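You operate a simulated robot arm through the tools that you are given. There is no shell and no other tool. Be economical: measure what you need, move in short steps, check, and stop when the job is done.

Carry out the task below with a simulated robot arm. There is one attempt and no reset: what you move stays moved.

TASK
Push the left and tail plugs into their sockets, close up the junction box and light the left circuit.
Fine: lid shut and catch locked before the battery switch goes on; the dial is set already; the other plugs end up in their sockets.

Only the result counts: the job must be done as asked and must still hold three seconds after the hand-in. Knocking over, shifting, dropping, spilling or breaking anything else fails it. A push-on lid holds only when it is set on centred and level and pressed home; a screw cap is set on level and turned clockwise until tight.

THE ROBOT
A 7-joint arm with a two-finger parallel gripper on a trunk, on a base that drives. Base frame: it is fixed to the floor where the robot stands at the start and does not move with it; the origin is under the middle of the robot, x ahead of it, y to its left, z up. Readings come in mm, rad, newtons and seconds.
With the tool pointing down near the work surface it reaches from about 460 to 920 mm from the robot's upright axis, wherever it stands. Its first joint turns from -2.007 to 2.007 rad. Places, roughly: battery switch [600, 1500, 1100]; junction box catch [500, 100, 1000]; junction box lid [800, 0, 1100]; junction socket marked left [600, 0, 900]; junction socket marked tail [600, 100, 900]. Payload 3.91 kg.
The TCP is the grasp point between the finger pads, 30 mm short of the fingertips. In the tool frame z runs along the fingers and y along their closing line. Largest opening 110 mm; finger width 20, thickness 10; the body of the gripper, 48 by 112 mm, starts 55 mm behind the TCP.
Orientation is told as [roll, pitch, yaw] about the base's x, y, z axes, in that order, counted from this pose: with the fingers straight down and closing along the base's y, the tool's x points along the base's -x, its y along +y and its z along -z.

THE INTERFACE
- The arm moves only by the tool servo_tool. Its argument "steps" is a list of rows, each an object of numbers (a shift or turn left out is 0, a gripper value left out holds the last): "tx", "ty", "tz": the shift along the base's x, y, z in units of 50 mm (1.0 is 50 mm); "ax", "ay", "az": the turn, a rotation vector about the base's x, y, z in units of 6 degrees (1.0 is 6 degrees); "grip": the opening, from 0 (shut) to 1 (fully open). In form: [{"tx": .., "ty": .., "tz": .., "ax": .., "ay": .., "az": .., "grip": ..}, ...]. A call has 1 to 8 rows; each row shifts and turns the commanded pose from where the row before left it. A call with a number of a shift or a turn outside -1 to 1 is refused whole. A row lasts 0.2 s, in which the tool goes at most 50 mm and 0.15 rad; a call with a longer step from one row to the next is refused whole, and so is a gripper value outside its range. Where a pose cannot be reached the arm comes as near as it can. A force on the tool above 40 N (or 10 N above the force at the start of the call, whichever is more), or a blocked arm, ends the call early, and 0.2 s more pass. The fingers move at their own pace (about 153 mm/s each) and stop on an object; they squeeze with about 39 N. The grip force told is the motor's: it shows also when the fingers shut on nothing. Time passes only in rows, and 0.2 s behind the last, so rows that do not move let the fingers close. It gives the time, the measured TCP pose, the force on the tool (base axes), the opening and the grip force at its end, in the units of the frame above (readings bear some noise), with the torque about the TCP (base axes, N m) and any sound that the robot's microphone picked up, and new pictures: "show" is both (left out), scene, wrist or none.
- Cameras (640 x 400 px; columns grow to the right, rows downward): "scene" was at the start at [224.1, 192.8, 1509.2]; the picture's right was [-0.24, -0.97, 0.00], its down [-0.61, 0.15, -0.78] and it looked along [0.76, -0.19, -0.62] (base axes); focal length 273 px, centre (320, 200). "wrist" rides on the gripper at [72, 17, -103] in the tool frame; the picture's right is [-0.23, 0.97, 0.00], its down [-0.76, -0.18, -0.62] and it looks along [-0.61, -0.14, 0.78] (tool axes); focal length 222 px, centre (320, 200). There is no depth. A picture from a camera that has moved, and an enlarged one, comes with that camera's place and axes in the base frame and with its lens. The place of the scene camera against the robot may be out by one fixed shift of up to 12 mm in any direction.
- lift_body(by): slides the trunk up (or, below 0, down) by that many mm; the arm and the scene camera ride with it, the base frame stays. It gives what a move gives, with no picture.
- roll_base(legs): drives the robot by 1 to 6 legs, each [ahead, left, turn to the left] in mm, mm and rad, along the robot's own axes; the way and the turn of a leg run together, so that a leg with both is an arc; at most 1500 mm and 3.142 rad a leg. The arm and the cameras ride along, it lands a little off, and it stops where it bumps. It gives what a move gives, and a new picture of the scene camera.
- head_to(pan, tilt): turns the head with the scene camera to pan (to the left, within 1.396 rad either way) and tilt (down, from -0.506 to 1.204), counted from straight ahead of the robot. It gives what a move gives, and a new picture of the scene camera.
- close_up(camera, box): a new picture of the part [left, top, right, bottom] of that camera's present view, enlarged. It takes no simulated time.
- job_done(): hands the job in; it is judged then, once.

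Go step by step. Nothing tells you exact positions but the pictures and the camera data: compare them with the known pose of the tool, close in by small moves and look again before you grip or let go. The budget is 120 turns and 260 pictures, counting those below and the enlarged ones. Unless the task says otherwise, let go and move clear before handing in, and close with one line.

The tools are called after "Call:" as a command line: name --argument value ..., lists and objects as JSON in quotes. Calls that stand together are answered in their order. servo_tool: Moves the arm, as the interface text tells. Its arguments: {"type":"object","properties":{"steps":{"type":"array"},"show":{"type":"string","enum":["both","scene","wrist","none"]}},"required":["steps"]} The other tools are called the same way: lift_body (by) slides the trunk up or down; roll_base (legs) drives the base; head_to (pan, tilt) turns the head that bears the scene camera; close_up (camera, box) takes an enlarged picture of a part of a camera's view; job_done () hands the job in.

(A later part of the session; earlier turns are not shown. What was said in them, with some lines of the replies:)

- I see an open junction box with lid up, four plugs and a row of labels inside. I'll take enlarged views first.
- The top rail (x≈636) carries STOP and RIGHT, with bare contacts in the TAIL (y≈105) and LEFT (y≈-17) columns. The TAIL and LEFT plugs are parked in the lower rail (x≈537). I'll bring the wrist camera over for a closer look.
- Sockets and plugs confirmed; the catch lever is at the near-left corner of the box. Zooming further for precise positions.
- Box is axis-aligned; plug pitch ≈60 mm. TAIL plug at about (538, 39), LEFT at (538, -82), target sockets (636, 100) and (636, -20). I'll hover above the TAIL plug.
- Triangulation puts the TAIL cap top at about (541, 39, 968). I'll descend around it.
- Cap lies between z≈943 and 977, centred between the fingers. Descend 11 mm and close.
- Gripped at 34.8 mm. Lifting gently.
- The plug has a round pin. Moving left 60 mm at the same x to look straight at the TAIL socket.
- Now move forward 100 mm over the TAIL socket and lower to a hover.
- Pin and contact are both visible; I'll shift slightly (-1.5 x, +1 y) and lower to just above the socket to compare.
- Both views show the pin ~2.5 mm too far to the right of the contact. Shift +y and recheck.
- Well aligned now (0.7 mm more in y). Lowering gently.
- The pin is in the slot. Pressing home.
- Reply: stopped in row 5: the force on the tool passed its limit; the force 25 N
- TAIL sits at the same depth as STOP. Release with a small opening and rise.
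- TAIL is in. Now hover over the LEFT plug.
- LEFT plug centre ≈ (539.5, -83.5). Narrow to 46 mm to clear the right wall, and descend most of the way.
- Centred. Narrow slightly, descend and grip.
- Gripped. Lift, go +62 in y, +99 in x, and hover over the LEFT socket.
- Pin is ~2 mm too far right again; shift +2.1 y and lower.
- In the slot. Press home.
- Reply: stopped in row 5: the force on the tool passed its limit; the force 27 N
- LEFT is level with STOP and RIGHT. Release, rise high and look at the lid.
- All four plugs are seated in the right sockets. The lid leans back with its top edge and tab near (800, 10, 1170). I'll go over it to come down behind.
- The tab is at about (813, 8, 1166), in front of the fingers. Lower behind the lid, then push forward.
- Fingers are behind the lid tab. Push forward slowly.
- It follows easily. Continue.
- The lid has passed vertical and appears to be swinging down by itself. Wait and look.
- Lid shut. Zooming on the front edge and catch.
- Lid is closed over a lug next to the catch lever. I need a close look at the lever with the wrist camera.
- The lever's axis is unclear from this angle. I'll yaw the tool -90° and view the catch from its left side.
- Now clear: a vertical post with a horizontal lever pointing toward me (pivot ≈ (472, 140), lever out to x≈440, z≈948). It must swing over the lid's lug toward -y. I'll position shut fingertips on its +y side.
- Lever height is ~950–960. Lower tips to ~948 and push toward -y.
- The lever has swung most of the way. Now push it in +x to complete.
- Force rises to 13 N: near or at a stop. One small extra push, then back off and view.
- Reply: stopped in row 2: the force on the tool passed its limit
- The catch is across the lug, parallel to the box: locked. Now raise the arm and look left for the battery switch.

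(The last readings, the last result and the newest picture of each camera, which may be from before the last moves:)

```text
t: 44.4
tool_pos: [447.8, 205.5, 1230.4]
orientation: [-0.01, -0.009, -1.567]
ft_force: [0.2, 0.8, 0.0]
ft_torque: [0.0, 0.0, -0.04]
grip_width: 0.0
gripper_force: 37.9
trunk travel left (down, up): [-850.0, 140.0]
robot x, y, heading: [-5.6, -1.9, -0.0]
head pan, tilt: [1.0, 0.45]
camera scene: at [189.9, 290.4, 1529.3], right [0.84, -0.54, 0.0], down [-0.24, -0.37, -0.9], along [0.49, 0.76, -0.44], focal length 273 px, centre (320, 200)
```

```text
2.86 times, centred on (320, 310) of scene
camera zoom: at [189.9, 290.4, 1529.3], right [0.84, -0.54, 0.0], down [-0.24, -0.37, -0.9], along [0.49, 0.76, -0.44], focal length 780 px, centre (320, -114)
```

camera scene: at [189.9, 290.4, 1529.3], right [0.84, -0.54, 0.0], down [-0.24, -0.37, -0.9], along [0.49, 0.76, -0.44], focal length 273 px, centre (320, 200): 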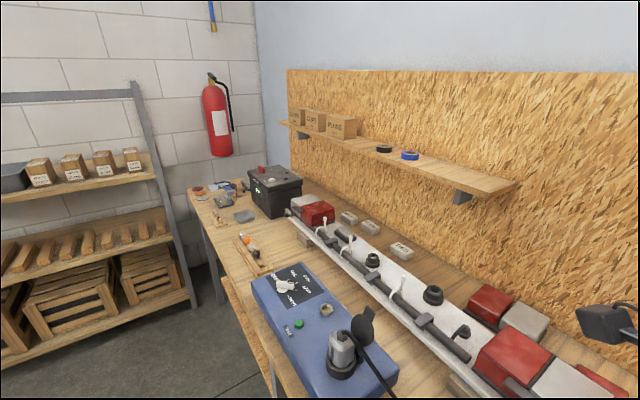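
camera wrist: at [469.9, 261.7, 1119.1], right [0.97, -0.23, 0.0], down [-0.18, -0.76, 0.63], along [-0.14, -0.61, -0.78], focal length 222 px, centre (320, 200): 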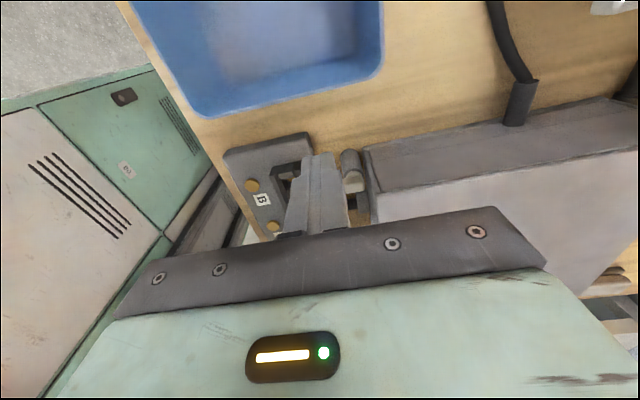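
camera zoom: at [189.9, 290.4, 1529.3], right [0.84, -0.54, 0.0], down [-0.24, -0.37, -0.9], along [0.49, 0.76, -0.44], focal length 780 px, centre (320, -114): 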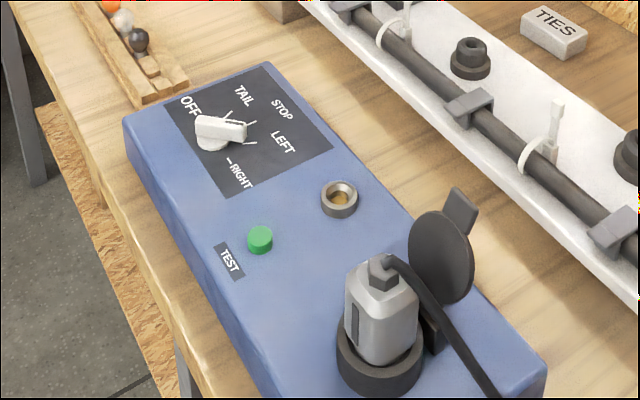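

Call:
close_up --camera "scene" --box '[270, 260, 326, 312]'

Call:
close_up --camera "scene" --box '[250, 158, 300, 188]'

```text
7.69 times, centred on (298, 286) of scene
camera zoom: at [189.9, 290.4, 1529.3], right [0.84, -0.54, 0.0], down [-0.24, -0.37, -0.9], along [0.49, 0.76, -0.44], focal length 2100 px, centre (489, -462)
```

zoom: 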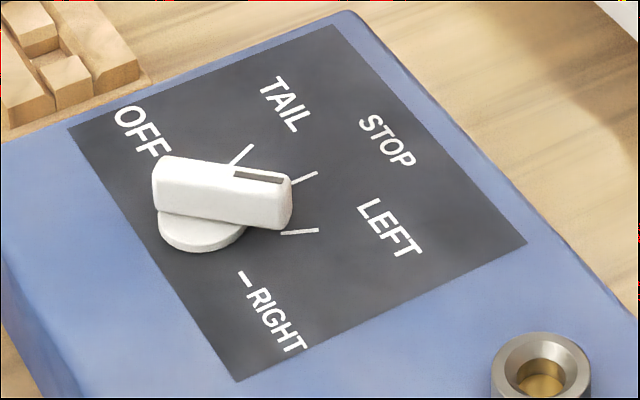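

```text
12.80 times, centred on (275, 173) of scene
camera zoom: at [189.9, 290.4, 1529.3], right [0.84, -0.54, 0.0], down [-0.24, -0.37, -0.9], along [0.49, 0.76, -0.44], focal length 3495 px, centre (896, 546)
```

zoom: 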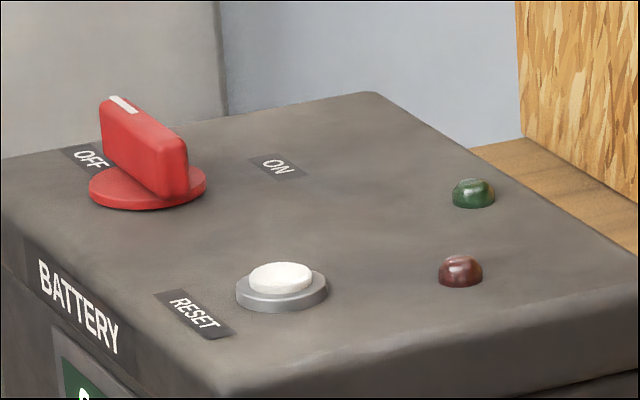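

Dial points at LEFT. The battery's red rotary switch points to OFF (+y); ON lies toward +x, so it needs a 90° clockwise turn. Driving left 1300 mm.

Call:
roll_base --legs '[[0, 1300, 0]]'

Call:
head_to --pan 0.2 --tilt 0.7

```text
t: 51.1
tool_pos: [423.6, 1557.7, 1231.2]
orientation: [-0.011, -0.011, -1.54]
ft_force: [-0.3, 0.7, 0.5]
ft_torque: [0.02, -0.01, 0.0]
grip_width: 0.0
gripper_force: 37.9
trunk travel left (down, up): [-850.0, 140.0]
robot x, y, heading: [-19.3, 1342.7, 0.023]
head pan, tilt: [1.0, 0.45]
camera scene: at [163.9, 1634.9, 1529.3], right [0.86, -0.52, 0.0], down [-0.23, -0.37, -0.9], along [0.47, 0.77, -0.44], focal length 273 px, centre (320, 200)
```

scene: 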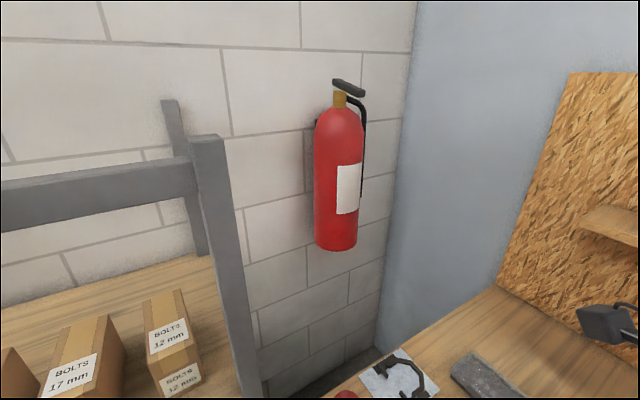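

```text
t: 52.2
tool_pos: [424.0, 1557.1, 1231.6]
orientation: [-0.009, -0.01, -1.54]
ft_force: [0.1, 0.4, 0.1]
ft_torque: [0.01, 0.0, 0.01]
grip_width: 0.0
gripper_force: 37.4
trunk travel left (down, up): [-850.0, 140.0]
robot x, y, heading: [-15.3, 1338.6, 0.025]
head pan, tilt: [0.201, 0.7]
camera scene: at [199.1, 1575.6, 1507.1], right [0.23, -0.97, 0.0], down [-0.63, -0.15, -0.77], along [0.75, 0.17, -0.64], focal length 273 px, centre (320, 200)
```

scene: 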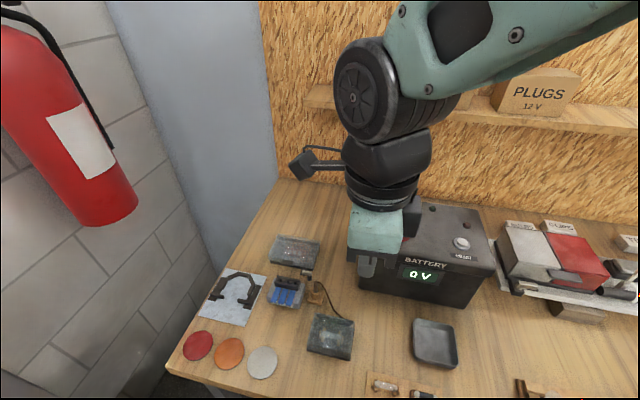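

Battery in view but the arm hides the switch. I'll rotate the tool to yaw +90° (so the 90° clockwise turn ends at yaw 0) while moving over to it.

Call:
servo_tool --steps '[{"az": 1, "tx": 0.1}, {"az": 1, "tx": 0.1}, {"az": 1, "tx": 0.1}, {"az": 1, "tx": 0.1}, {"az": 1}, {"az": 1}, {"az": 1}, {"az": 1}]' --show "none"

Call:
servo_tool --steps '[{"az": 1}, {"az": 1}, {"az": 1}, {"az": 1}, {"az": 1}, {"az": 1}, {"az": 1}, {"az": 1}]' --show "none"

Call:
servo_tool --steps '[{"az": 1, "ty": -0.3}, {"az": 1, "ty": -0.3}, {"az": 1, "ty": -0.3}, {"az": 1, "ty": -0.3}, {"az": 1, "ty": -0.3}, {"az": 1, "ty": -0.3}, {"az": 1, "ty": -0.3}, {"az": 1, "ty": -0.3}]' --show "none"

Call:
servo_tool --steps '[{"az": 1, "tx": 0.5}, {"az": 1, "tx": 0.5}, {"az": 1, "tx": 0.5}, {"az": 1, "tx": 0.5}, {"az": 1, "tx": 0.5}, {"az": 0.7, "ty": -0.6}, {}]'

```text
t: 54.0
tool_pos: [443.1, 1557.7, 1231.5]
orientation: [-0.011, -0.01, -0.699]
ft_force: [-0.3, -0.2, -0.2]
ft_torque: [-0.02, -0.05, 0.01]
grip_width: 0.0
gripper_force: 38.1
trunk travel left (down, up): [-850.0, 140.0]
robot x, y, heading: [-16.4, 1337.7, 0.025]
head pan, tilt: [0.201, 0.7]
```

```text
t: 55.9
tool_pos: [443.1, 1559.0, 1231.2]
orientation: [-0.011, -0.01, 0.137]
ft_force: [-0.8, 0.5, 0.2]
ft_torque: [0.02, 0.02, 0.02]
grip_width: 0.0
gripper_force: 37.4
trunk travel left (down, up): [-850.0, 140.0]
robot x, y, heading: [-17.4, 1339.9, 0.028]
head pan, tilt: [0.201, 0.7]
```

```text
t: 57.6
tool_pos: [444.3, 1439.0, 1232.8]
orientation: [-0.011, -0.011, 0.978]
ft_force: [-0.3, -0.8, 0.5]
ft_torque: [0.0, -0.01, -0.03]
grip_width: 0.0
gripper_force: 37.5
trunk travel left (down, up): [-850.0, 140.0]
robot x, y, heading: [-16.6, 1339.8, 0.027]
head pan, tilt: [0.201, 0.7]
```

```text
t: 59.2
tool_pos: [569.0, 1407.7, 1231.8]
orientation: [-0.011, -0.011, 1.571]
ft_force: [-0.6, 0.2, 0.5]
ft_torque: [-0.01, 0.03, -0.02]
grip_width: 0.0
gripper_force: 37.4
trunk travel left (down, up): [-850.0, 140.0]
robot x, y, heading: [-19.6, 1338.6, 0.028]
head pan, tilt: [0.201, 0.7]
camera scene: at [199.2, 1575.5, 1507.1], right [0.23, -0.97, 0.0], down [-0.63, -0.15, -0.76], along [0.74, 0.17, -0.64], focal length 273 px, centre (320, 200)
camera wrist: at [550.4, 1333.7, 1334.4], right [-0.97, 0.23, -0.01], down [0.17, 0.76, 0.63], along [0.15, 0.61, -0.77], focal length 222 px, centre (320, 200)
```

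scene: 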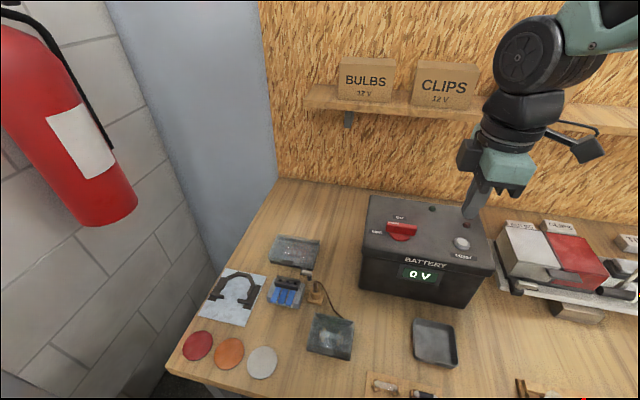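
wrist: 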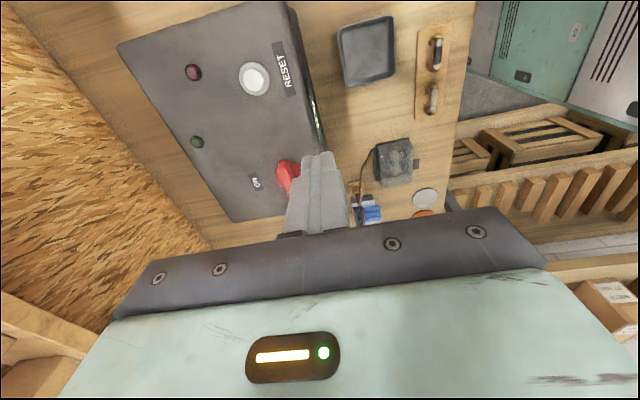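

Knob ≈ (625, 1485, ~1095), partially hidden. Shift the tool -x to see it cleanly.

Call:
servo_tool --steps '[{"tx": -0.9}, {}]' --show "none"

Call:
close_up --camera "wrist" --box '[160, 120, 320, 240]'

Call:
close_up --camera "scene" --box '[350, 190, 446, 250]'

```text
t: 59.9
tool_pos: [522.6, 1406.8, 1229.9]
orientation: [-0.01, -0.011, 1.571]
ft_force: [0.7, -0.4, 0.0]
ft_torque: [-0.02, 0.0, -0.02]
grip_width: 0.0
gripper_force: 37.5
trunk travel left (down, up): [-850.0, 140.0]
robot x, y, heading: [-19.4, 1336.3, 0.027]
head pan, tilt: [0.201, 0.7]
```

```text
3.33 times, centred on (240, 180) of wrist
camera zoom: at [504.9, 1333.7, 1332.5], right [-0.97, 0.23, -0.01], down [0.17, 0.76, 0.63], along [0.15, 0.61, -0.77], focal length 740 px, centre (587, 267)
```

zoom: 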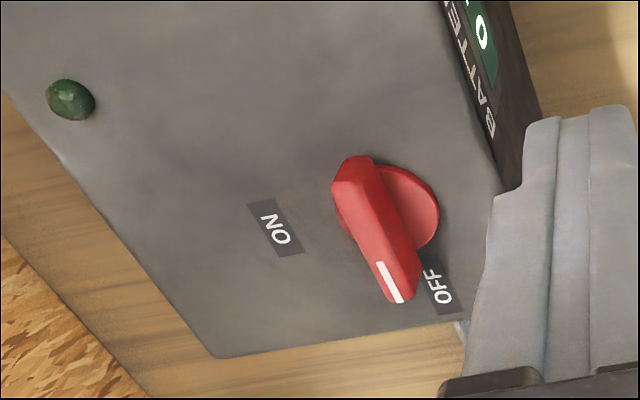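

```text
6.67 times, centred on (398, 220) of scene
camera zoom: at [199.2, 1575.5, 1507.1], right [0.23, -0.97, 0.0], down [-0.63, -0.15, -0.76], along [0.75, 0.17, -0.64], focal length 1820 px, centre (-200, 67)
```

zoom: 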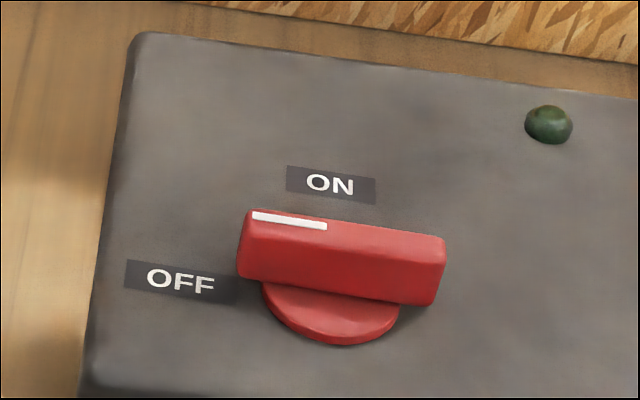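

Clean view. Move above the estimated knob (625, 1485) with the gripper open and refine.

Call:
servo_tool --steps '[{"tx": 0.7, "ty": 0.5, "grip": 0.5}, {"tx": 0.7, "ty": 0.5}, {"tx": 0.65, "ty": 0.5}, {"tz": -0.6}, {}]'

Call:
close_up --camera "wrist" --box '[200, 60, 440, 220]'

Call:
close_up --camera "scene" --box '[350, 180, 446, 240]'

```text
t: 61.0
tool_pos: [626.0, 1484.4, 1200.9]
orientation: [-0.008, -0.011, 1.571]
ft_force: [0.0, 0.0, 0.3]
ft_torque: [0.0, 0.0, 0.01]
grip_width: 54.8
gripper_force: 0.0
trunk travel left (down, up): [-850.0, 140.0]
robot x, y, heading: [-20.8, 1340.4, 0.029]
head pan, tilt: [0.201, 0.7]
camera scene: at [199.2, 1575.5, 1507.1], right [0.23, -0.97, 0.0], down [-0.63, -0.15, -0.76], along [0.74, 0.17, -0.64], focal length 273 px, centre (320, 200)
camera wrist: at [607.3, 1409.8, 1303.4], right [-0.97, 0.23, -0.01], down [0.17, 0.76, 0.63], along [0.15, 0.61, -0.77], focal length 222 px, centre (320, 200)
```

scene: 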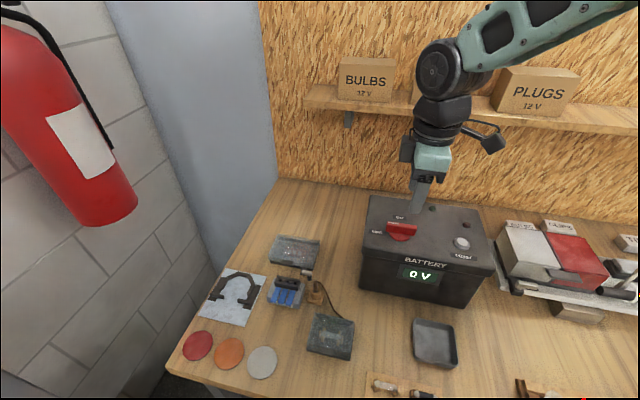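
wrist: 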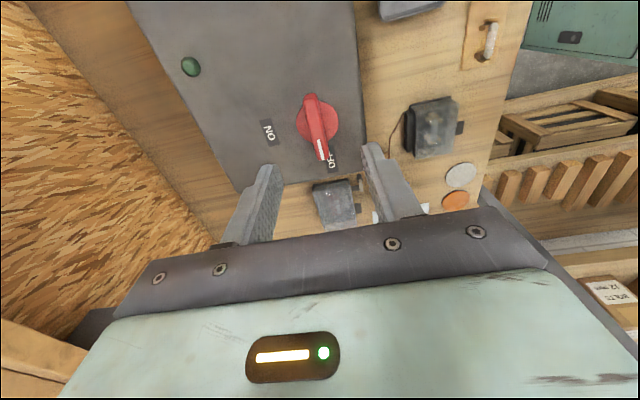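

```text
2.50 times, centred on (320, 140) of wrist
camera zoom: at [607.3, 1409.8, 1303.4], right [-0.97, 0.23, -0.01], down [0.17, 0.76, 0.63], along [0.15, 0.61, -0.77], focal length 555 px, centre (320, 350)
```

zoom: 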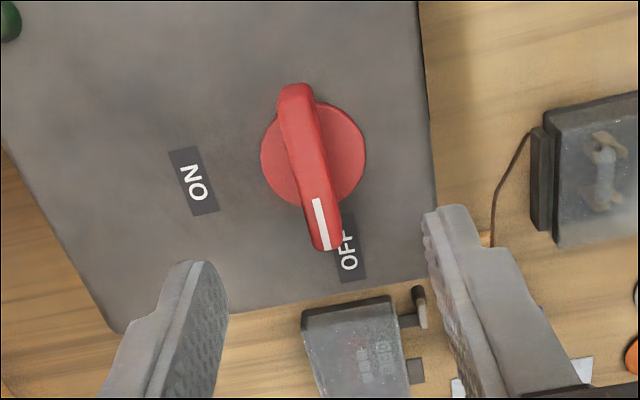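

```text
6.67 times, centred on (398, 210) of scene
camera zoom: at [199.2, 1575.5, 1507.1], right [0.23, -0.97, 0.0], down [-0.63, -0.15, -0.76], along [0.74, 0.17, -0.64], focal length 1820 px, centre (-200, 133)
```

zoom: 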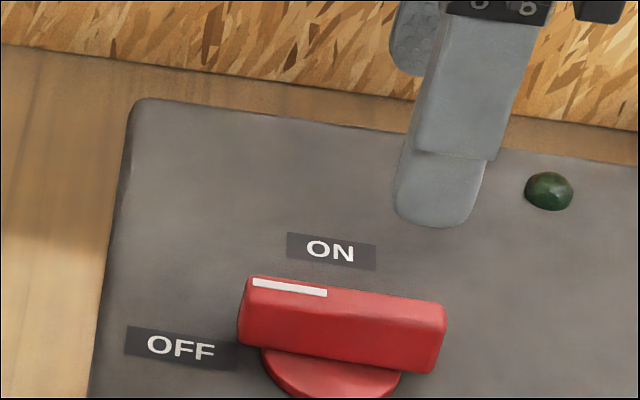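

Two wrist views agree: bar top centre at (631, 1488, 1090). Descend to just above and verify.

Call:
servo_tool --steps '[{"tx": 0.1, "ty": 0.066, "tz": -0.7}, {"tz": -0.7}, {}]' --show "none"

Call:
close_up --camera "wrist" --box '[200, 60, 440, 220]'

Call:
close_up --camera "scene" --box '[350, 190, 446, 250]'

```text
t: 61.9
tool_pos: [632.2, 1485.6, 1131.5]
orientation: [-0.01, -0.011, 1.571]
ft_force: [0.5, 0.7, -0.1]
ft_torque: [-0.01, -0.05, 0.0]
grip_width: 55.1
gripper_force: 0.1
trunk travel left (down, up): [-850.0, 140.0]
robot x, y, heading: [-18.0, 1339.9, 0.025]
head pan, tilt: [0.201, 0.7]
```

```text
2.50 times, centred on (320, 140) of wrist
camera zoom: at [613.1, 1411.8, 1233.9], right [-0.97, 0.23, -0.01], down [0.17, 0.76, 0.63], along [0.15, 0.61, -0.77], focal length 555 px, centre (320, 350)
```

zoom: 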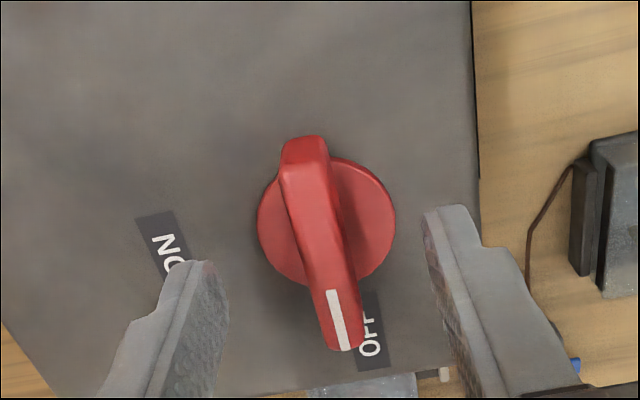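

```text
6.67 times, centred on (398, 220) of scene
camera zoom: at [199.2, 1575.5, 1507.1], right [0.23, -0.97, 0.0], down [-0.63, -0.15, -0.76], along [0.75, 0.17, -0.64], focal length 1820 px, centre (-200, 67)
```

zoom: 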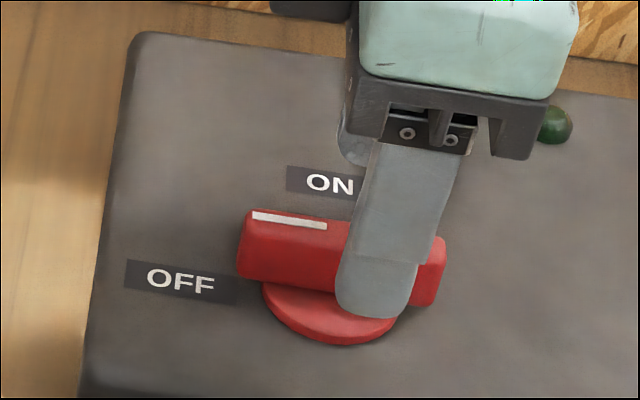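

Well centred. Descend 27 mm and close on the bar.

Call:
servo_tool --steps '[{"tz": -0.3}, {"tz": -0.24}, {"grip": 0.3}, {"grip": 0.05}, {"grip": 0}, {"grip": 0}]' --show "none"

Call:
close_up --camera "wrist" --box '[200, 60, 440, 220]'

Call:
close_up --camera "scene" --box '[350, 190, 446, 250]'

```text
t: 63.2
tool_pos: [630.8, 1486.1, 1103.9]
orientation: [-0.011, -0.011, 1.572]
ft_force: [1.4, 0.0, 0.9]
ft_torque: [0.06, 1.0, -0.04]
grip_width: 12.9
gripper_force: 45.0
trunk travel left (down, up): [-850.0, 140.0]
robot x, y, heading: [-17.1, 1336.2, 0.031]
head pan, tilt: [0.201, 0.7]
```

```text
2.50 times, centred on (320, 140) of wrist
camera zoom: at [612.9, 1411.7, 1206.4], right [-0.97, 0.23, -0.01], down [0.17, 0.76, 0.63], along [0.15, 0.61, -0.77], focal length 555 px, centre (320, 350)
```

zoom: 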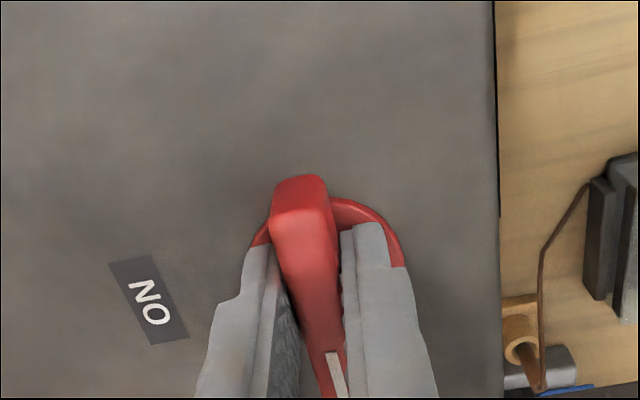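

```text
6.67 times, centred on (398, 220) of scene
camera zoom: at [199.3, 1575.5, 1507.1], right [0.23, -0.97, 0.0], down [-0.63, -0.15, -0.76], along [0.74, 0.17, -0.64], focal length 1820 px, centre (-200, 67)
```

zoom: 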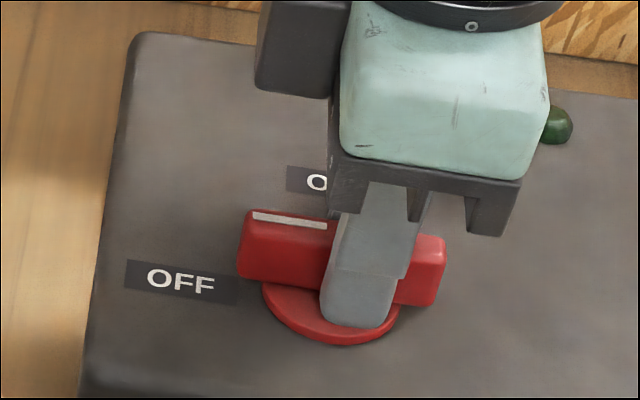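

Gripped, but the knob's axis looks ~5–6 mm further +y. Re-centre before turning.

Call:
servo_tool --steps '[{"grip": 0.25}, {"grip": 0.25}, {"ty": 0.11}, {"grip": 0}, {"grip": 0}, {"grip": 0}]' --show "none"

Call:
close_up --camera "scene" --box '[350, 190, 446, 250]'

```text
t: 64.7
tool_pos: [632.3, 1491.3, 1103.8]
orientation: [-0.01, -0.01, 1.571]
ft_force: [3.3, -0.8, 2.9]
ft_torque: [-0.3, 1.05, -0.09]
grip_width: 13.1
gripper_force: 44.9
trunk travel left (down, up): [-850.0, 140.0]
robot x, y, heading: [-16.6, 1343.4, 0.025]
head pan, tilt: [0.201, 0.7]
```

```text
6.67 times, centred on (398, 220) of scene
camera zoom: at [199.2, 1575.5, 1507.1], right [0.23, -0.97, 0.0], down [-0.63, -0.15, -0.76], along [0.74, 0.17, -0.64], focal length 1820 px, centre (-200, 67)
```

zoom: 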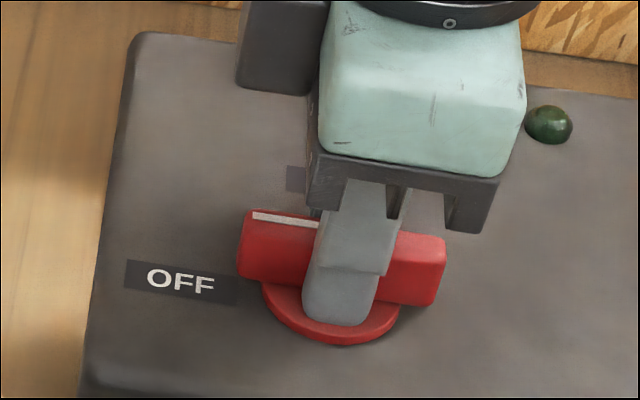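

Centred. Turn clockwise 90°.

Call:
servo_tool --steps '[{"az": -1}, {"az": -1}, {"az": -1}, {"az": -1}, {"az": -1}, {"az": -1}, {"az": -1}, {"az": -1}]' --show "scene"

```text
t: 66.5
tool_pos: [631.1, 1491.9, 1103.6]
orientation: [-0.01, -0.009, 0.731]
ft_force: [-3.9, -4.8, -1.4]
ft_torque: [1.27, 0.08, 0.01]
grip_width: 13.3
gripper_force: 45.1
trunk travel left (down, up): [-850.0, 140.0]
robot x, y, heading: [-17.6, 1337.0, 0.028]
head pan, tilt: [0.201, 0.7]
camera scene: at [198.9, 1575.1, 1507.1], right [0.23, -0.97, 0.0], down [-0.63, -0.15, -0.77], along [0.75, 0.17, -0.64], focal length 273 px, centre (320, 200)
```

scene: 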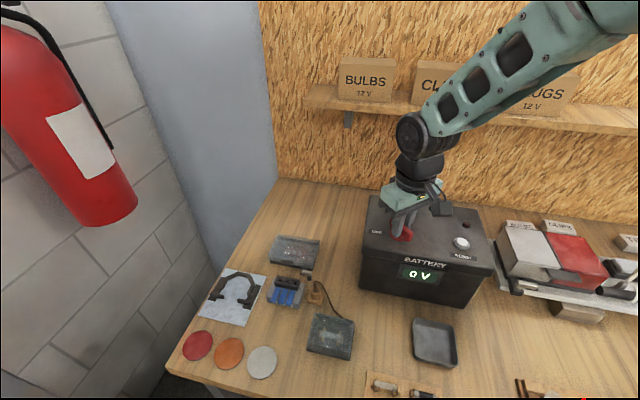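

Turning smoothly; finish the quarter turn.

Call:
servo_tool --steps '[{"az": -1}, {"az": -1}, {"az": -1}, {"az": -1}, {"az": -1}, {"az": -1}, {"az": -1}]' --show "scene"

Call:
close_up --camera "scene" --box '[350, 190, 490, 290]'

```text
t: 68.0
tool_pos: [630.9, 1493.2, 1104.2]
orientation: [-0.01, -0.009, -0.002]
ft_force: [-4.3, -4.8, -7.1]
ft_torque: [0.95, 0.47, -0.02]
grip_width: 12.7
gripper_force: 44.4
trunk travel left (down, up): [-850.0, 140.0]
robot x, y, heading: [-17.3, 1341.6, 0.023]
head pan, tilt: [0.201, 0.7]
camera scene: at [199.2, 1575.3, 1507.0], right [0.23, -0.97, 0.0], down [-0.63, -0.15, -0.76], along [0.74, 0.17, -0.64], focal length 273 px, centre (320, 200)
```

scene: 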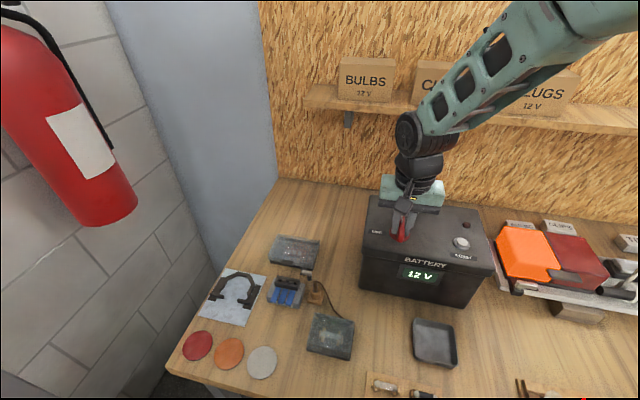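

```text
4.00 times, centred on (420, 240) of scene
camera zoom: at [199.2, 1575.3, 1507.0], right [0.23, -0.97, 0.0], down [-0.63, -0.15, -0.76], along [0.74, 0.17, -0.64], focal length 1092 px, centre (-80, 40)
```

zoom: 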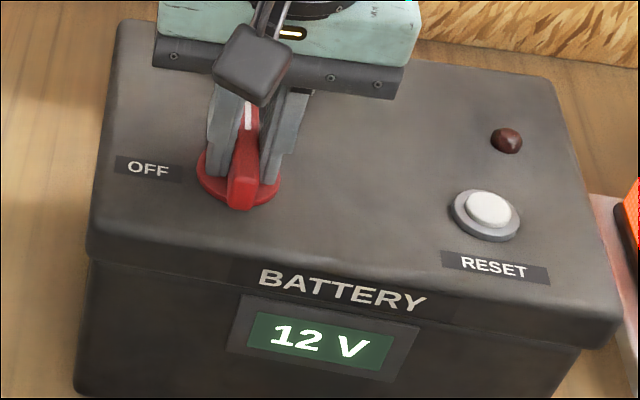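

Battery shows 12 V and the left (amber) lamp is lit. Release and rise clear.

Call:
servo_tool --steps '[{"grip": 0.3}, {"grip": 0.3}, {"tz": 0.5}, {"tz": 0.9}, {"tz": 0.9}, {"tx": -0.9}, {"tx": -0.9}]' --show "scene"

Call:
close_up --camera "scene" --box '[350, 190, 490, 290]'

Call:
head_to --pan -1.0 --tilt 0.45

```text
t: 69.7
tool_pos: [543.9, 1490.0, 1218.7]
orientation: [-0.011, -0.01, 0.001]
ft_force: [0.2, 0.0, 0.2]
ft_torque: [-0.01, 0.05, -0.03]
grip_width: 32.8
gripper_force: 0.0
trunk travel left (down, up): [-850.0, 140.0]
robot x, y, heading: [-17.2, 1338.8, 0.03]
head pan, tilt: [0.201, 0.7]
camera scene: at [199.6, 1575.6, 1507.0], right [0.23, -0.97, 0.0], down [-0.63, -0.15, -0.76], along [0.74, 0.17, -0.64], focal length 273 px, centre (320, 200)
```

scene: 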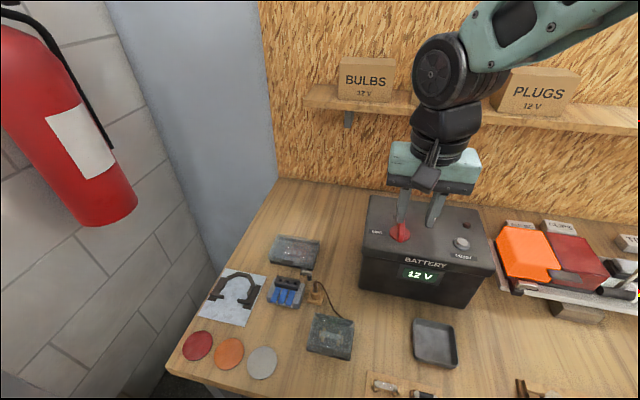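

```text
4.00 times, centred on (420, 240) of scene
camera zoom: at [199.6, 1575.6, 1507.0], right [0.23, -0.97, 0.0], down [-0.63, -0.15, -0.76], along [0.74, 0.17, -0.64], focal length 1092 px, centre (-80, 40)
```

zoom: 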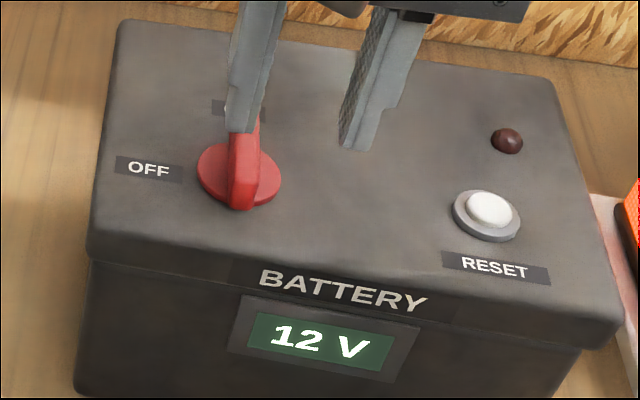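

```text
t: 71.0
tool_pos: [544.5, 1491.0, 1220.0]
orientation: [-0.011, -0.011, -0.001]
ft_force: [-0.9, -0.2, 0.0]
ft_torque: [0.01, 0.01, -0.02]
grip_width: 32.9
gripper_force: 0.1
trunk travel left (down, up): [-850.0, 140.0]
robot x, y, heading: [-19.6, 1338.3, 0.024]
head pan, tilt: [-1.0, 0.45]
camera scene: at [168.1, 1480.4, 1529.3], right [-0.83, -0.56, 0.0], down [-0.25, 0.36, -0.9], along [0.51, -0.74, -0.44], focal length 273 px, centre (320, 200)
```

scene: 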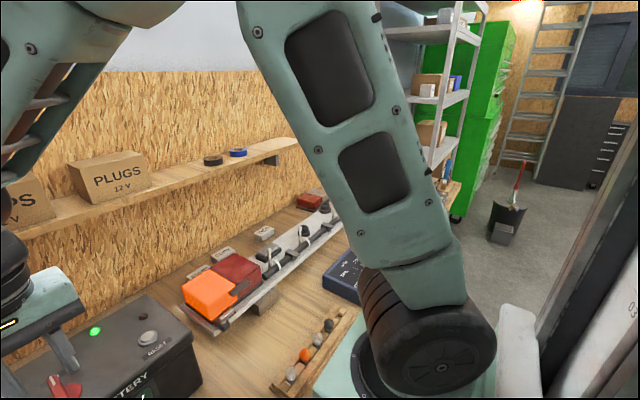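

The left lamp is lit, the green lamp on the battery is on, and the lid was shut and the catch locked before I switched on. The arm is clear, so I'm handing in.

Call:
job_done

```text
The job is handed in.
```

I pushed the left and tail plugs into their sockets, shut the lid and locked the catch. I then turned the battery switch on: the battery reads 12 V and the left lamp is lit. The stop and right plugs stayed in their sockets.
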